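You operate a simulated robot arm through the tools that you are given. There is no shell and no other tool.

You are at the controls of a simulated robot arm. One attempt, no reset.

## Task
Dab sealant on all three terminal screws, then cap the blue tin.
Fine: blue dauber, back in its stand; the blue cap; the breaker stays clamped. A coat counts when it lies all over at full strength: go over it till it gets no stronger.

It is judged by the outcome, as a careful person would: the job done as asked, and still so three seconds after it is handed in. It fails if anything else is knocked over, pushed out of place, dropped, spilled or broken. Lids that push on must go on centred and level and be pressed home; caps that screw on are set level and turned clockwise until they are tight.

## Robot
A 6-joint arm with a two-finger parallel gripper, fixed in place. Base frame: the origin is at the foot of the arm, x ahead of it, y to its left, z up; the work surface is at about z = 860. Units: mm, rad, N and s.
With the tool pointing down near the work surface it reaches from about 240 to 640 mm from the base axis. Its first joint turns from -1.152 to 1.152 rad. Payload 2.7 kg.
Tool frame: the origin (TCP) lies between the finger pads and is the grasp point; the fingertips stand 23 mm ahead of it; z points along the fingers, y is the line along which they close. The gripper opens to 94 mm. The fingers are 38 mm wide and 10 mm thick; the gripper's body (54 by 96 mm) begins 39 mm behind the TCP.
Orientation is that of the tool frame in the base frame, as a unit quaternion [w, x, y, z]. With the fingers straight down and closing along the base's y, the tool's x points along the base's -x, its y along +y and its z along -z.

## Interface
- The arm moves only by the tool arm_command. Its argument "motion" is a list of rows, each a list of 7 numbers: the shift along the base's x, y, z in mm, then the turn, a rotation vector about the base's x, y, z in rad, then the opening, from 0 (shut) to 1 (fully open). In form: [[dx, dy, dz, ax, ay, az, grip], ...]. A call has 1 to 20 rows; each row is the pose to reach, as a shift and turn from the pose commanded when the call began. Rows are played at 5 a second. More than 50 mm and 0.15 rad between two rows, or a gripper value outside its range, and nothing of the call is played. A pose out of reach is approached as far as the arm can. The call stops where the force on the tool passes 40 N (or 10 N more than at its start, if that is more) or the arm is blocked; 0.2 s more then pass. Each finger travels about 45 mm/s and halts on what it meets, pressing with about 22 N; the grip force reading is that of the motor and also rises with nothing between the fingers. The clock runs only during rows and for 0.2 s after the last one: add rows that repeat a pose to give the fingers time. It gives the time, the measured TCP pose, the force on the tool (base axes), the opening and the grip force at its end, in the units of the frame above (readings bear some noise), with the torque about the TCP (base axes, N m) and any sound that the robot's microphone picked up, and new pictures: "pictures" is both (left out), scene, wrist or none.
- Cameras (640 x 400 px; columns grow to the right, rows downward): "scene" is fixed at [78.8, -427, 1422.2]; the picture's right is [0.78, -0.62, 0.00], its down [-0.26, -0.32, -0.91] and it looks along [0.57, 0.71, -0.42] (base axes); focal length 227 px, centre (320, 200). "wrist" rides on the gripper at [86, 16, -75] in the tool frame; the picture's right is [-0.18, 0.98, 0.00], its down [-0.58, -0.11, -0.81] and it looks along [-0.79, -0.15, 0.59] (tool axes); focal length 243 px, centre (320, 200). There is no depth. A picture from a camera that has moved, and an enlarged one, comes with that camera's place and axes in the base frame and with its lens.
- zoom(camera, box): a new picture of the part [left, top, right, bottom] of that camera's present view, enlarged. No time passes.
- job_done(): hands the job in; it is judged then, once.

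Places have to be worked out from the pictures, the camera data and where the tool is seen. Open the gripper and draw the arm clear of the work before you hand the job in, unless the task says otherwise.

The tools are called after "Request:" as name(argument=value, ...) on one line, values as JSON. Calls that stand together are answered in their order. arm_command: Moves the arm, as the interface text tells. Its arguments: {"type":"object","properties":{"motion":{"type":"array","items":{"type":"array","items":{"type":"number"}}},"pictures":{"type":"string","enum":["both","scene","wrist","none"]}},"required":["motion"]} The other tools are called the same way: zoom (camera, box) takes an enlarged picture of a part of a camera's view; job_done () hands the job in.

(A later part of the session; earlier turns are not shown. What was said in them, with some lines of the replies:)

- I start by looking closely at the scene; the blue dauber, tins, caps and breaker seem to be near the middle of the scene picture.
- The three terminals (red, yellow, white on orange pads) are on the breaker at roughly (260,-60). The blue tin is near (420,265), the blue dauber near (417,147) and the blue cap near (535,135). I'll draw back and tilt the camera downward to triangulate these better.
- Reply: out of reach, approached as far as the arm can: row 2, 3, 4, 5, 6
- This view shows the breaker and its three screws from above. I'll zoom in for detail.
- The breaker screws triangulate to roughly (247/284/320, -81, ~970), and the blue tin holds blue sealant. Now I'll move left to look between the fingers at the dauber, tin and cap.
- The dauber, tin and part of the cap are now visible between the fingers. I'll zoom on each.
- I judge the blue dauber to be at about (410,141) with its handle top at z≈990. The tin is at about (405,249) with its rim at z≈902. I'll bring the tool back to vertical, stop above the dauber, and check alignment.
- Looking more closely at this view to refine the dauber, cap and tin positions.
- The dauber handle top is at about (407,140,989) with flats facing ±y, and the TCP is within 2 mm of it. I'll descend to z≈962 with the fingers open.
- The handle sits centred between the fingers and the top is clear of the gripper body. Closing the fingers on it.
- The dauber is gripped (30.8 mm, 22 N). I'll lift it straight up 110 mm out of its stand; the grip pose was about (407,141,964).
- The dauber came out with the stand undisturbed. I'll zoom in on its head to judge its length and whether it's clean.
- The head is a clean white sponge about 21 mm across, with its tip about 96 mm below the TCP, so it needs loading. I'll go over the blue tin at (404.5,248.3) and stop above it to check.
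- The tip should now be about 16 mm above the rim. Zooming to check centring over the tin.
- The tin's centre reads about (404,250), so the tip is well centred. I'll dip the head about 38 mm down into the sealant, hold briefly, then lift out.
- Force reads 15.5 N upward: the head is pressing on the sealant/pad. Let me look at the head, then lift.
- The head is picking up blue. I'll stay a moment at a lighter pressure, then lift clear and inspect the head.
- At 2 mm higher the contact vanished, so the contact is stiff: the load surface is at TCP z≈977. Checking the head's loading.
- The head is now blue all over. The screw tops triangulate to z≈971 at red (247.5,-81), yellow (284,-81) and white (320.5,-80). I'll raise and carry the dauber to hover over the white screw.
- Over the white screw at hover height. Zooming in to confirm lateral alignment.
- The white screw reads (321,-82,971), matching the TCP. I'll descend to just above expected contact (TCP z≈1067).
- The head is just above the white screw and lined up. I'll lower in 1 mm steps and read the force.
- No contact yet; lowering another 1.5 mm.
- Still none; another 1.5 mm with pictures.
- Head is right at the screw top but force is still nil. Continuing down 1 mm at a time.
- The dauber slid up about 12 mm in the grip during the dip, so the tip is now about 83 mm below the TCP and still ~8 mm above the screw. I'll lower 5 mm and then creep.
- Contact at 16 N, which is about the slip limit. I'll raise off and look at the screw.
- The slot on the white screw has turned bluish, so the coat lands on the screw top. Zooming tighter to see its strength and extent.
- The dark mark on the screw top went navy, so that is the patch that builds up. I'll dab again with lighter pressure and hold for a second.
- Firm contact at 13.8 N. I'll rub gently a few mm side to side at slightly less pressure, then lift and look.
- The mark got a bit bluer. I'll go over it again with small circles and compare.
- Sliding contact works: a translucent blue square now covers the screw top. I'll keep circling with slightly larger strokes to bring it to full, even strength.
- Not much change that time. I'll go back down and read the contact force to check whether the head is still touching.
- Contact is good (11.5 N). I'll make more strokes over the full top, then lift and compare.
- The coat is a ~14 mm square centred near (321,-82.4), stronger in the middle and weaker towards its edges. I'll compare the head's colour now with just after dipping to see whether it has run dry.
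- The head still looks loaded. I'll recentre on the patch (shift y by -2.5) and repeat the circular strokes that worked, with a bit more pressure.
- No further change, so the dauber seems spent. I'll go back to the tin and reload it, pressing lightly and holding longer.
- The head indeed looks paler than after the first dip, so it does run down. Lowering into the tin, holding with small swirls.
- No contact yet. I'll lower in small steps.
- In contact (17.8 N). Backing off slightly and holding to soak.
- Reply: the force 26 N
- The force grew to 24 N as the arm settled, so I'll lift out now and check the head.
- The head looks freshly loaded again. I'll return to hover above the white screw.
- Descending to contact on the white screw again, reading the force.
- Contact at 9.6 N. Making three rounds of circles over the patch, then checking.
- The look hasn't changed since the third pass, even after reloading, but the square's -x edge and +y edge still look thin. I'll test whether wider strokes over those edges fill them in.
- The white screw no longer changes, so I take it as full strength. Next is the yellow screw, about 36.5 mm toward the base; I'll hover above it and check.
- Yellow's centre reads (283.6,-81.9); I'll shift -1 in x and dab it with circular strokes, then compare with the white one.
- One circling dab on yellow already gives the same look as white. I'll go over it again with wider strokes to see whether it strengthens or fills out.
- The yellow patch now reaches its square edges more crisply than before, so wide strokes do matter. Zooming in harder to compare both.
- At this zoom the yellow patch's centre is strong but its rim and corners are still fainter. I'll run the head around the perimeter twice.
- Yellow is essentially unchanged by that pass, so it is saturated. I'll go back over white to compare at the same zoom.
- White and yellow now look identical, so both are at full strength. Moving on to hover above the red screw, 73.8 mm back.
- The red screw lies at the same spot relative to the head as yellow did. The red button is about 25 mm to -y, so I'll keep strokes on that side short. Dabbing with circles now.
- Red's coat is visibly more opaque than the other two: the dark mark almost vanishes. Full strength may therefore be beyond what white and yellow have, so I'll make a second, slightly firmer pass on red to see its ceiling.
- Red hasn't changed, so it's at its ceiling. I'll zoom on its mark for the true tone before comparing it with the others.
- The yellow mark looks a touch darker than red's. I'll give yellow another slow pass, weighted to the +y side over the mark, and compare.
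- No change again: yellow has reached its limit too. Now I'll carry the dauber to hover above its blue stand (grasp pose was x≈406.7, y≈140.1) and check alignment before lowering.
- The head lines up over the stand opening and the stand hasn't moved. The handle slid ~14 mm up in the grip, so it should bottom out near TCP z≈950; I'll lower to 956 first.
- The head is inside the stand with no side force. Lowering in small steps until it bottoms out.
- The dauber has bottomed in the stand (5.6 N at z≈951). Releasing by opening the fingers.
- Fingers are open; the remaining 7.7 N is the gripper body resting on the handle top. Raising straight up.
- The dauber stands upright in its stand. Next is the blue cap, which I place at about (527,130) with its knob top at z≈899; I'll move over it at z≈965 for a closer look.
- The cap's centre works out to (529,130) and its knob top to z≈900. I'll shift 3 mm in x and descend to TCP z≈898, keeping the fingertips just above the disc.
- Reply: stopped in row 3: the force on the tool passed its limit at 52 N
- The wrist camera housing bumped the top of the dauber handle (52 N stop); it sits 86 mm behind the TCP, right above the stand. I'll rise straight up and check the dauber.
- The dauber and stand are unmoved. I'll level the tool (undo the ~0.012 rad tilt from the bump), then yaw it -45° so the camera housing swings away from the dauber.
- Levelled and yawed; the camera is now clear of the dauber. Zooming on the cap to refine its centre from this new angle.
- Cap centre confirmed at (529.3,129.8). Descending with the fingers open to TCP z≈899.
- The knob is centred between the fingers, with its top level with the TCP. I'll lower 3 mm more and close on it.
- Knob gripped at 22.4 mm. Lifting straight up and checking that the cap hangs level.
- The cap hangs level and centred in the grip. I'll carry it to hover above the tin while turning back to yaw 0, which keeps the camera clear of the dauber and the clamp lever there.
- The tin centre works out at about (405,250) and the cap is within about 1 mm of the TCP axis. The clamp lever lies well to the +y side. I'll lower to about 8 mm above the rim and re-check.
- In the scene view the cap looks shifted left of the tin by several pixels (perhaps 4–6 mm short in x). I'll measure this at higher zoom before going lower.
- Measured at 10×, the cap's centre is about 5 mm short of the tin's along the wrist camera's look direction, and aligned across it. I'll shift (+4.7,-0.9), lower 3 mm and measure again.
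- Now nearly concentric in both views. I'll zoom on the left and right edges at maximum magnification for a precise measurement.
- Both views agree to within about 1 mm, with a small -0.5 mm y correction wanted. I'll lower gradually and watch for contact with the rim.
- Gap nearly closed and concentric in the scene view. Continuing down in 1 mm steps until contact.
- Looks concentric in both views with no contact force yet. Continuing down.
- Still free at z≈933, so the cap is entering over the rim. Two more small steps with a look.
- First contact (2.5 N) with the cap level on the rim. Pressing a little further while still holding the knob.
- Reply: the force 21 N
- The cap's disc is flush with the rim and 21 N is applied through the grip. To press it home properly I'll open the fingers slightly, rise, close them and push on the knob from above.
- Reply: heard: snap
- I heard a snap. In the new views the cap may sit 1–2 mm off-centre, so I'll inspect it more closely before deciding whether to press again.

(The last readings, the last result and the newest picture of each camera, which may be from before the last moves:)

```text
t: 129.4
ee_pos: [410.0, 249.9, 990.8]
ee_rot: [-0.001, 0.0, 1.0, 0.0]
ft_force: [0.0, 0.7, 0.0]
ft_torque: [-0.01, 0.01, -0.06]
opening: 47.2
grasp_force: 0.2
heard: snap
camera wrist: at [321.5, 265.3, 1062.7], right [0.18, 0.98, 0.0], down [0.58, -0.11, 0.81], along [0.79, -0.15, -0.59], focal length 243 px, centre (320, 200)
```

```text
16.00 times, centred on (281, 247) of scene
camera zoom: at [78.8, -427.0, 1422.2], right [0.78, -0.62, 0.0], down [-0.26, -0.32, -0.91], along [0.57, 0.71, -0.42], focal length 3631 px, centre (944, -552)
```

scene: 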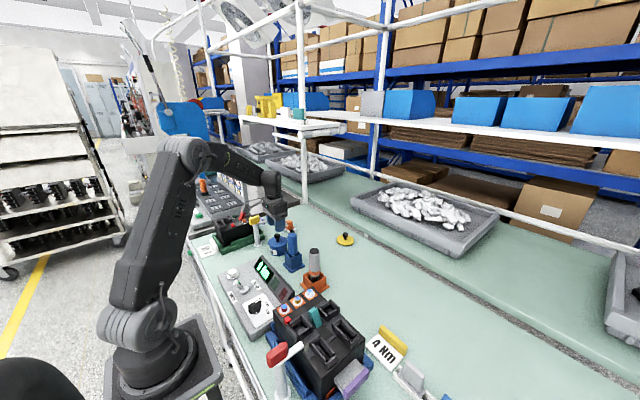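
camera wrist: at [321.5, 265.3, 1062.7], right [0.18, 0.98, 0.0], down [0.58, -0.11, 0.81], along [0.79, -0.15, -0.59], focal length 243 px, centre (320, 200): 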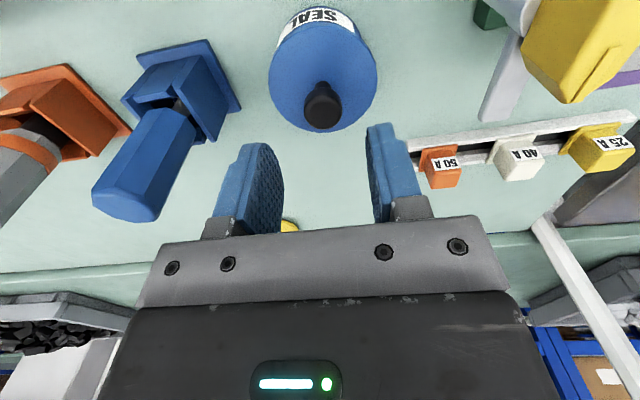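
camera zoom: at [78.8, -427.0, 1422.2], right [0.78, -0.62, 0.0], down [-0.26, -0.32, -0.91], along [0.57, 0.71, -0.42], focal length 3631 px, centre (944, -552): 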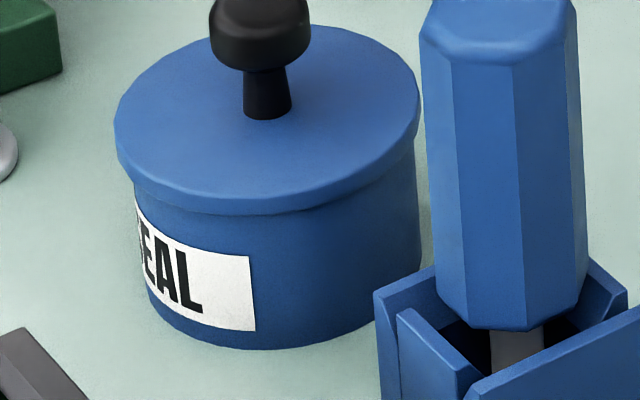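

From both views I estimate the cap is off by about (-0.4,+1.7) mm. To measure better I'll back off toward -x with the fingers wide open and view the tin more from the side.

Request:
arm_command(motion=[[0, 0, 15, 0, 0, 0, 0.5], [-30, 4, 15, 0, 0, 0, 0.7], [-60, 9, 15, 0, 0, 0, 1], [-80, 14, 5, 0, 0, 0, 1], [-80, 14, 0, 0, 0, 0, 1], [-80, 14, 0, 0, 0, 0, 1]], pictures="wrist")

Request:
zoom(camera="wrist", box=[270, 120, 370, 220])

Request:
zoom(camera="scene", box=[262, 230, 292, 252])

```text
t: 130.8
ee_pos: [330.5, 262.6, 988.8]
ee_rot: [0.0, 0.0, 1.0, -0.001]
ft_force: [-0.1, 0.0, 0.5]
ft_torque: [0.0, 0.03, -0.02]
opening: 93.8
grasp_force: 0.1
camera wrist: at [241.6, 278.8, 1062.6], right [0.18, 0.98, 0.0], down [0.58, -0.11, 0.81], along [0.79, -0.15, -0.59], focal length 243 px, centre (320, 200)
```

wrist: 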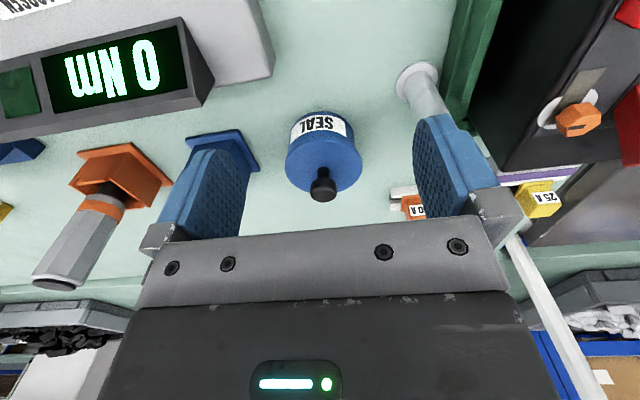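

```text
4.00 times, centred on (320, 170) of wrist
camera zoom: at [241.6, 278.8, 1062.6], right [0.18, 0.98, 0.0], down [0.58, -0.11, 0.81], along [0.79, -0.15, -0.59], focal length 970 px, centre (320, 320)
```

zoom: 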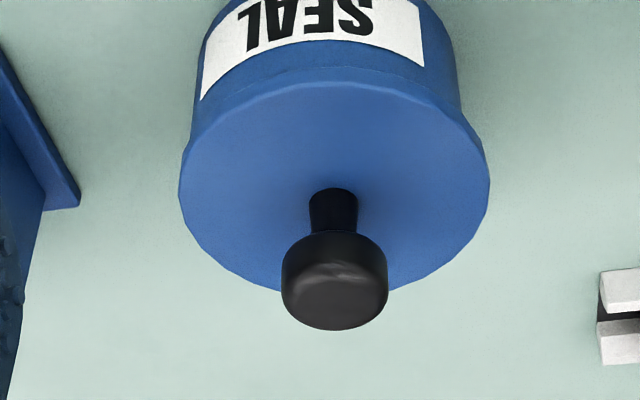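

```text
16.00 times, centred on (277, 241) of scene
camera zoom: at [78.8, -427.0, 1422.2], right [0.78, -0.62, 0.0], down [-0.26, -0.32, -0.91], along [0.57, 0.71, -0.42], focal length 3631 px, centre (1008, -456)
```

zoom: 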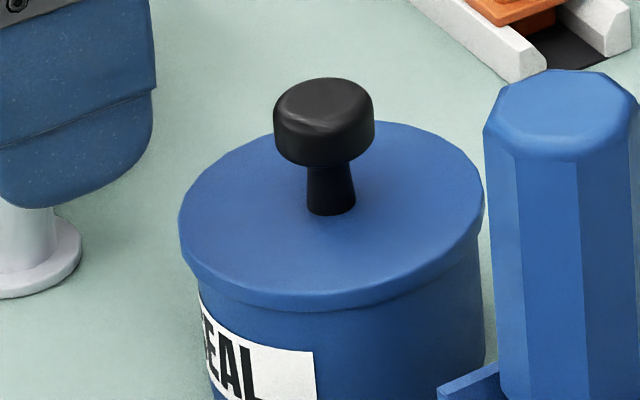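

The cap sits about 1.3 mm toward +y of exact centre and looks level. I'll now close the fingers and press down on the knob top to make sure it is fully home.

Request:
arm_command(motion=[[0, 0, 15, 0, 0, 0, 0.7], [20, -3, 25, 0, 0, 0, 0.4], [45, -7, 25, 0, 0, 0, 0], [70, -11, 25, 0, 0, 0, 0], [79.5, -12.7, 20, 0, 0, 0, 0], [79.5, -12.7, 0, 0, 0, 0, 0], [79.5, -12.7, -15, 0, 0, 0, 0], [79.5, -12.7, -15, 0, 0, 0, 0]], pictures="both")

Request:
zoom(camera="wrist", box=[250, 40, 390, 200])

Request:
zoom(camera="scene", box=[255, 220, 305, 257])

```text
t: 132.6
ee_pos: [408.4, 251.0, 975.4]
ee_rot: [0.0, 0.0, 1.0, 0.0]
ft_force: [0.0, 0.0, -0.1]
ft_torque: [0.03, 0.0, -0.02]
opening: 0.0
grasp_force: 22.2
camera wrist: at [321.6, 266.7, 1048.4], right [0.18, 0.98, 0.0], down [0.58, -0.11, 0.81], along [0.79, -0.15, -0.59], focal length 243 px, centre (320, 200)
```

scene: 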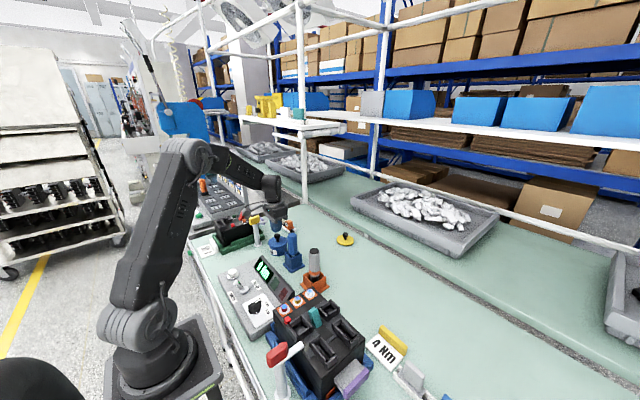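
wrist: 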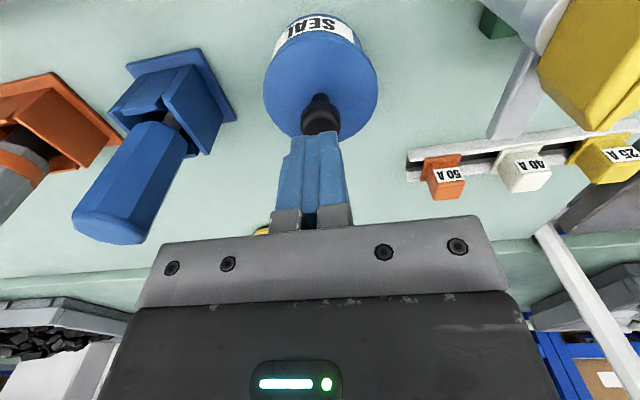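

```text
2.50 times, centred on (320, 120) of wrist
camera zoom: at [321.6, 266.7, 1048.4], right [0.18, 0.98, 0.0], down [0.58, -0.11, 0.81], along [0.79, -0.15, -0.59], focal length 606 px, centre (320, 400)
```

zoom: 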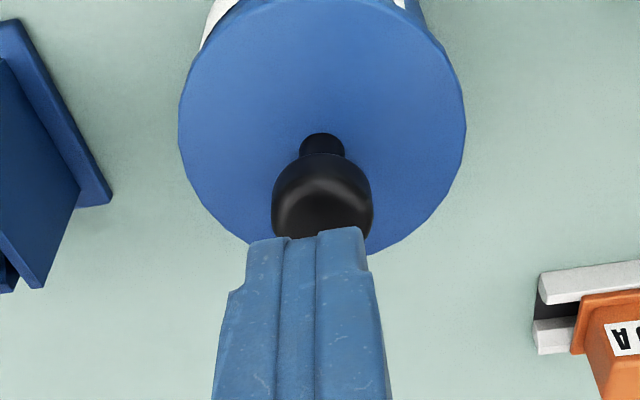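

```text
10.81 times, centred on (280, 238) of scene
camera zoom: at [78.8, -427.0, 1422.2], right [0.78, -0.62, 0.0], down [-0.26, -0.32, -0.91], along [0.57, 0.71, -0.42], focal length 2454 px, centre (752, -216)
```

zoom: 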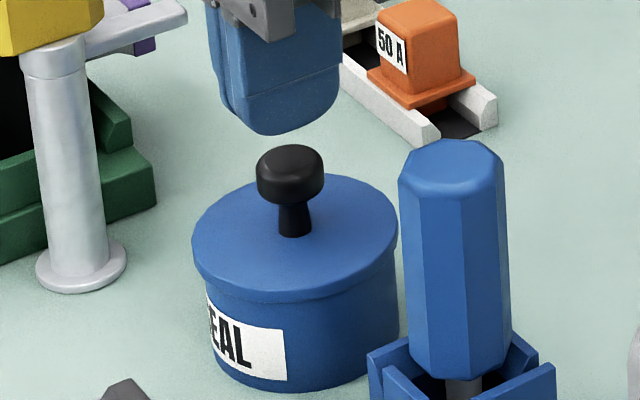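

Closed fingertips are right above the knob. Lowering to touch it and then pressing, listening for any sound.

Request:
arm_command(motion=[[0, 0, -8, 0, 0, 0, 0], [0, 0, -13, 0, 0, 0, 0], [0, 0, -15, 0, 0, 0, 0], [0, 0, -15, 0, 0, 0, 0]], pictures="none")

Request:
arm_command(motion=[[0, 0, -1, 0, 0, 0, 0], [0, 0, -2, 0, 0, 0, 0], [0, 0, -2, 0, 0, 0, 0]], pictures="none")

```text
t: 133.6
ee_pos: [408.0, 250.9, 959.6]
ee_rot: [0.0, 0.001, 1.0, 0.0]
ft_force: [-0.2, 0.6, 0.6]
ft_torque: [0.0, 0.0, -0.04]
opening: 0.3
grasp_force: 22.4
```

```text
t: 134.4
ee_pos: [409.1, 250.2, 959.5]
ee_rot: [-0.001, 0.0, 1.0, 0.0]
ft_force: [-3.8, -2.0, 6.8]
ft_torque: [-0.03, 0.07, -0.01]
opening: 0.0
grasp_force: 22.3
```

Contact with the knob at 6.8 N. Increasing pressure in small steps.

Request:
arm_command(motion=[[0, 0, -0.5, 0, 0, 0, 0], [0, 0, -0.8, 0, 0, 0, 0], [0, 0, -0.8, 0, 0, 0, 0]], pictures="none")

Request:
arm_command(motion=[[0, 0, -0.5, 0, 0, 0, 0], [0, 0, -0.8, 0, 0, 0, 0], [0, 0, -0.8, 0, 0, 0, 0]], pictures="none")

```text
t: 135.2
ee_pos: [409.0, 251.7, 959.5]
ee_rot: [0.002, 0.0, 1.0, 0.001]
ft_force: [-6.7, -2.3, 22.1]
ft_torque: [-0.11, 0.12, 0.0]
opening: 0.1
grasp_force: 21.8
```

```text
t: 136.0
ee_pos: [409.1, 251.8, 958.9]
ee_rot: [0.003, -0.001, 1.0, 0.002]
ft_force: [-7.1, -2.0, 34.2]
ft_torque: [-0.04, 0.13, 0.02]
opening: 0.1
grasp_force: 21.8
```

34 N pressed with no further movement or snap, so the cap is home. Raising off and checking the cap's position.

Request:
arm_command(motion=[[0, 0, 3, 0, 0, 0, 0], [0, 0, 20, 0, 0, 0, 0], [0, 0, 50, 0, 0, 0, 0], [0, 0, 80, 0, 0, 0, 0], [0, 0, 80, 0, 0, 0, 0]], pictures="both")

Request:
zoom(camera="scene", box=[262, 230, 292, 252])

Request:
zoom(camera="wrist", box=[260, 0, 390, 120])

```text
t: 137.2
ee_pos: [409.3, 249.1, 1037.3]
ee_rot: [0.0, 0.001, 1.0, -0.001]
ft_force: [0.1, 0.0, 0.1]
ft_torque: [-0.02, -0.03, 0.0]
opening: 0.0
grasp_force: 22.0
camera wrist: at [321.1, 265.5, 1109.8], right [0.18, 0.98, 0.0], down [0.58, -0.11, 0.81], along [0.79, -0.15, -0.59], focal length 243 px, centre (320, 200)
```

scene: 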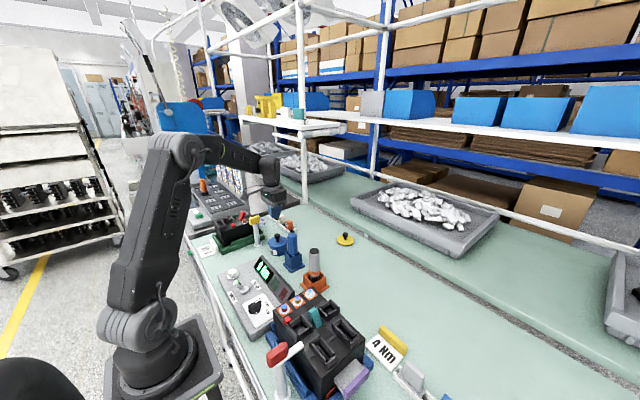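
wrist: 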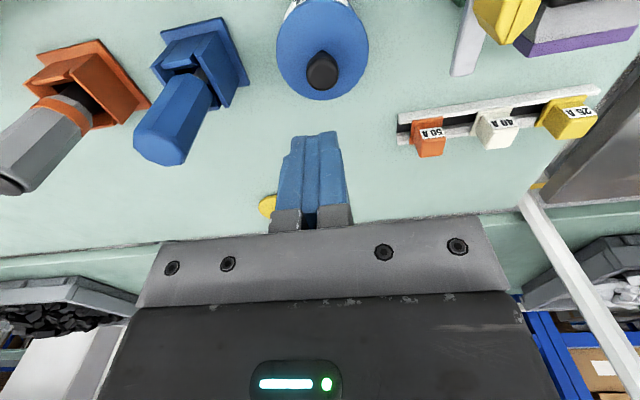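

```text
16.00 times, centred on (277, 241) of scene
camera zoom: at [78.8, -427.0, 1422.2], right [0.78, -0.62, 0.0], down [-0.26, -0.32, -0.91], along [0.57, 0.71, -0.42], focal length 3631 px, centre (1008, -456)
```

zoom: 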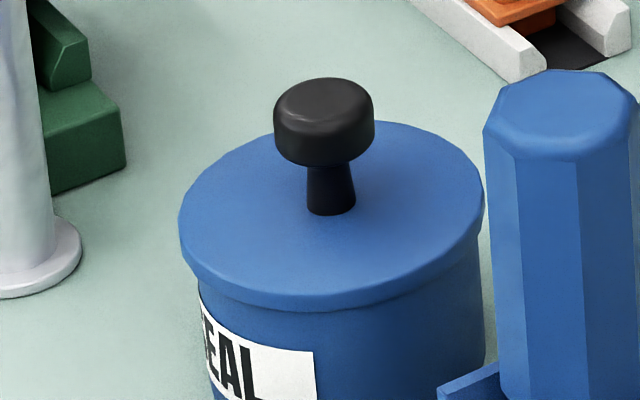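

```text
3.33 times, centred on (325, 60) of wrist
camera zoom: at [321.1, 265.5, 1109.8], right [0.18, 0.98, 0.0], down [0.58, -0.11, 0.81], along [0.79, -0.15, -0.59], focal length 809 px, centre (303, 667)
```

zoom: 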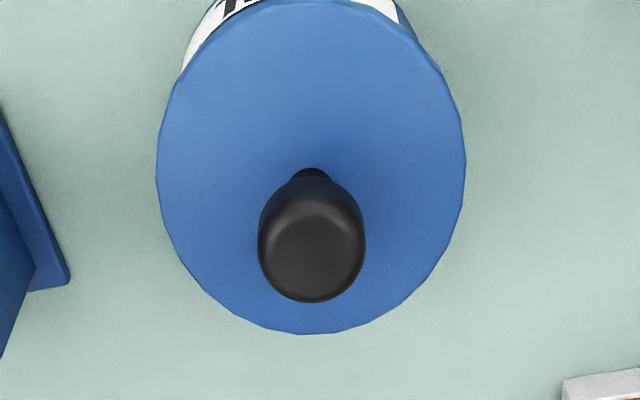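

The cap hasn't shifted under that load, so it is latched and level. Now a final check of the screws, dauber and surroundings at high zoom.

Request:
zoom(camera="scene", box=[278, 282, 318, 312])

Request:
zoom(camera="scene", box=[230, 230, 410, 400])

Request:
zoom(camera="scene", box=[200, 200, 360, 300])

```text
13.33 times, centred on (298, 297) of scene
camera zoom: at [78.8, -427.0, 1422.2], right [0.78, -0.62, 0.0], down [-0.26, -0.32, -0.91], along [0.57, 0.71, -0.42], focal length 3026 px, centre (613, -1093)
```

zoom: 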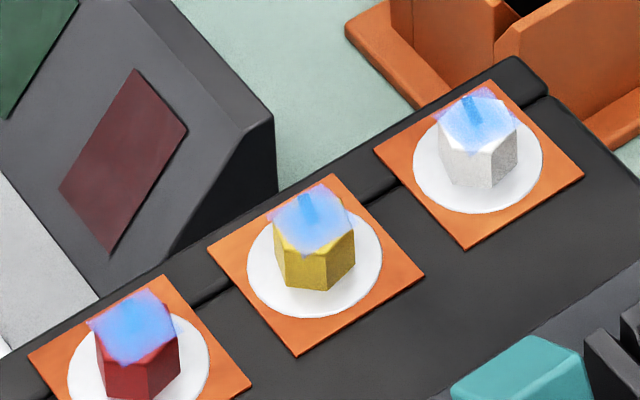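

```text
2.35 times, centred on (320, 315) of scene
camera zoom: at [78.8, -427.0, 1422.2], right [0.78, -0.62, 0.0], down [-0.26, -0.32, -0.91], along [0.57, 0.71, -0.42], focal length 534 px, centre (320, -71)
```

zoom: 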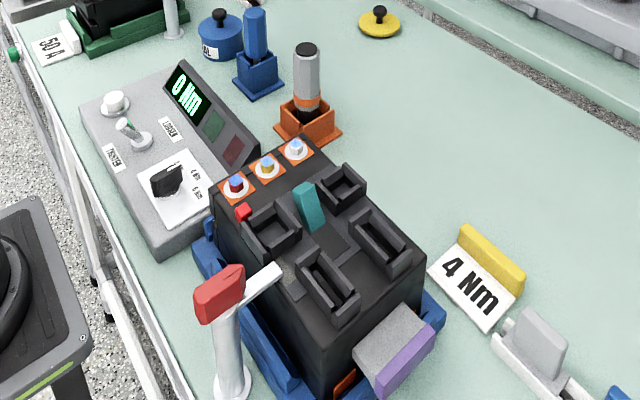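

```text
4.00 times, centred on (280, 250) of scene
camera zoom: at [78.8, -427.0, 1422.2], right [0.78, -0.62, 0.0], down [-0.26, -0.32, -0.91], along [0.57, 0.71, -0.42], focal length 908 px, centre (480, 0)
```

zoom: 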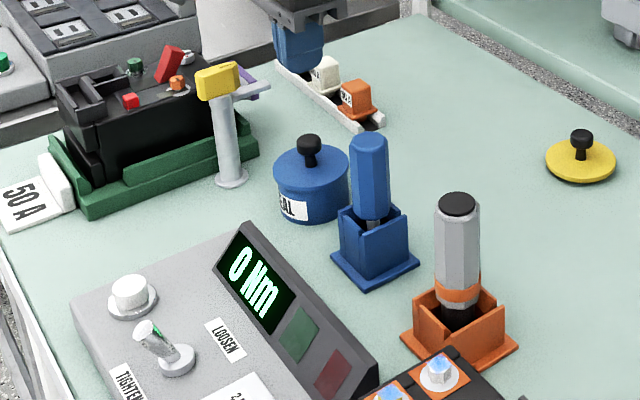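

Everything is in place: three coated screws, dauber in its stand, cap on the tin, breaker clamped, nothing displaced. I'll raise the arm, open the gripper and draw back clear of the work.

Request:
arm_command(motion=[[0, 0, 45, 0, 0, 0, 0.2], [0, 0, 90, 0, 0, 0, 0.5], [0, 0, 135, 0, 0, 0, 1], [0, 0, 180, 0, 0, 0, 1], [-5, -40, 210, 0, 0, 0, 1], [-10, -85, 225, 0, 0, 0, 1], [-15, -130, 235, 0, 0, 0, 1], [-25, -175, 245, 0, 0, 0, 1], [-35, -220, 250, 0, 0, 0, 1], [-45, -262, 255, 0, 0, 0, 1], [-55, -300, 260, 0, 0, 0, 1], [-55, -300, 260, 0, 0, 0, 1]], pictures="both")

Request:
zoom(camera="scene", box=[200, 200, 360, 300])

Request:
zoom(camera="scene", box=[262, 230, 292, 252])

```text
refused: row 5 steps farther than a row can; nothing moved
```

```text
4.00 times, centred on (280, 250) of scene
camera zoom: at [78.8, -427.0, 1422.2], right [0.78, -0.62, 0.0], down [-0.26, -0.32, -0.91], along [0.57, 0.71, -0.42], focal length 908 px, centre (480, 0)
```

zoom: 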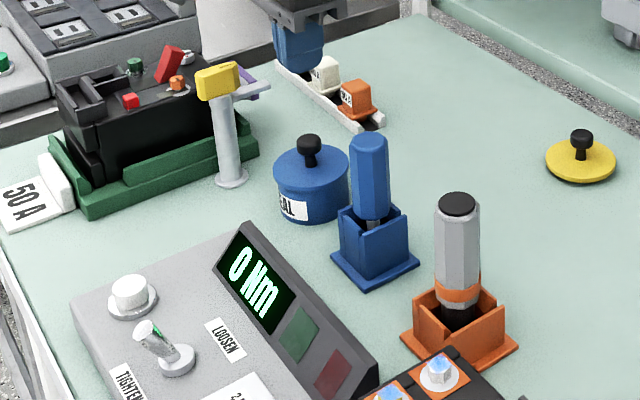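

```text
16.00 times, centred on (277, 241) of scene
camera zoom: at [78.8, -427.0, 1422.2], right [0.78, -0.62, 0.0], down [-0.26, -0.32, -0.91], along [0.57, 0.71, -0.42], focal length 3631 px, centre (1008, -456)
```

zoom: 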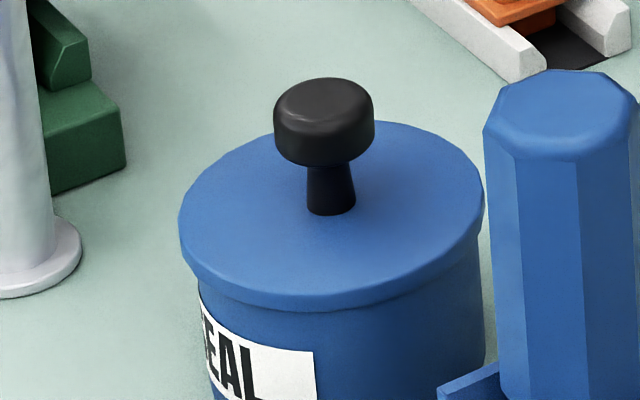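

One step was too long, so nothing moved. I'll resend the retreat with smaller steps.

Request:
arm_command(motion=[[0, 0, 40, 0, 0, 0, 0.2], [0, 0, 80, 0, 0, 0, 0.5], [0, 0, 120, 0, 0, 0, 1], [0, 0, 160, 0, 0, 0, 1], [0, 0, 200, 0, 0, 0, 1], [-5, -35, 215, 0, 0, 0, 1], [-10, -72, 225, 0, 0, 0, 1], [-15, -110, 232, 0, 0, 0, 1], [-22, -148, 240, 0, 0, 0, 1], [-30, -186, 245, 0, 0, 0, 1], [-38, -224, 250, 0, 0, 0, 1], [-46, -262, 255, 0, 0, 0, 1], [-55, -300, 260, 0, 0, 0, 1], [-55, -300, 260, 0, 0, 0, 1]], pictures="both")

Request:
zoom(camera="scene", box=[200, 200, 360, 300])

```text
t: 140.2
ee_pos: [354.4, -49.4, 1296.3]
ee_rot: [0.0, 0.0, 1.0, 0.001]
ft_force: [-0.1, -0.2, 0.5]
ft_torque: [-0.03, 0.02, 0.01]
opening: 93.9
grasp_force: 0.0
camera wrist: at [266.8, -33.6, 1368.9], right [0.18, 0.98, 0.0], down [0.58, -0.11, 0.81], along [0.79, -0.15, -0.59], focal length 243 px, centre (320, 200)
```

scene: 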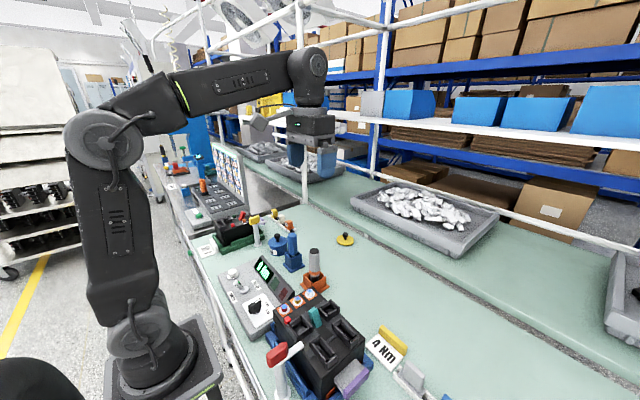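
wrist: 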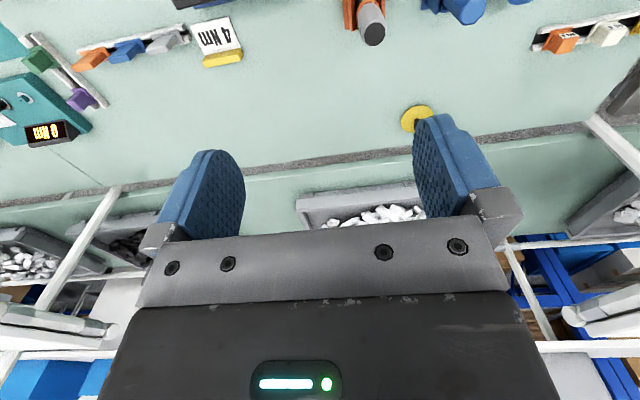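

```text
4.00 times, centred on (280, 250) of scene
camera zoom: at [78.8, -427.0, 1422.2], right [0.78, -0.62, 0.0], down [-0.26, -0.32, -0.91], along [0.57, 0.71, -0.42], focal length 908 px, centre (480, 0)
```

zoom: 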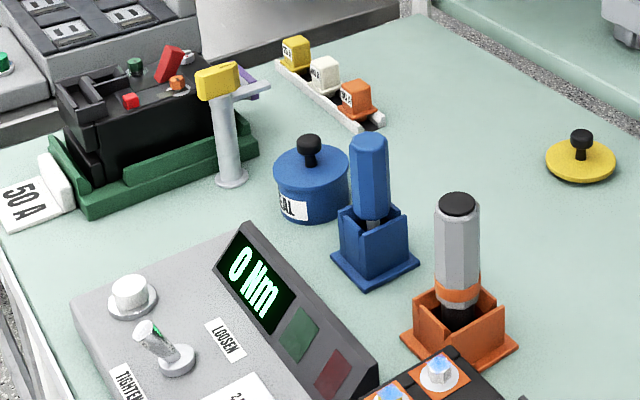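

The arm is clear with the gripper open. The cap is on the blue tin, the dauber is in its stand, all three screws are coated and the breaker is still clamped. Handing in the job.

Request:
job_done()

```text
The job is handed in.
```

I coated all three terminal screws, put the blue dauber back in its stand and capped the blue tin. The breaker is still clamped, and I handed the job in with the gripper open and the arm clear.

- **Coats:** I went over each screw until more strokes made no visible difference. I reloaded the dauber once, and the white screw's coat did not change after that. The coats stay slightly see-through, so I judged full strength by them no longer changing.
- **Cap:** It is level. I heard a snap as I let go of it, and pressing the knob afterwards with 34 N did not move it. By my measurements it sits about 1.3 mm toward +y of the tin's centre.
- **Bump:** On my first approach to the cap, the wrist camera housing touched the top of the dauber handle and the arm stopped at 52 N. The dauber and its stand looked unmoved afterwards, and nothing else was touched.
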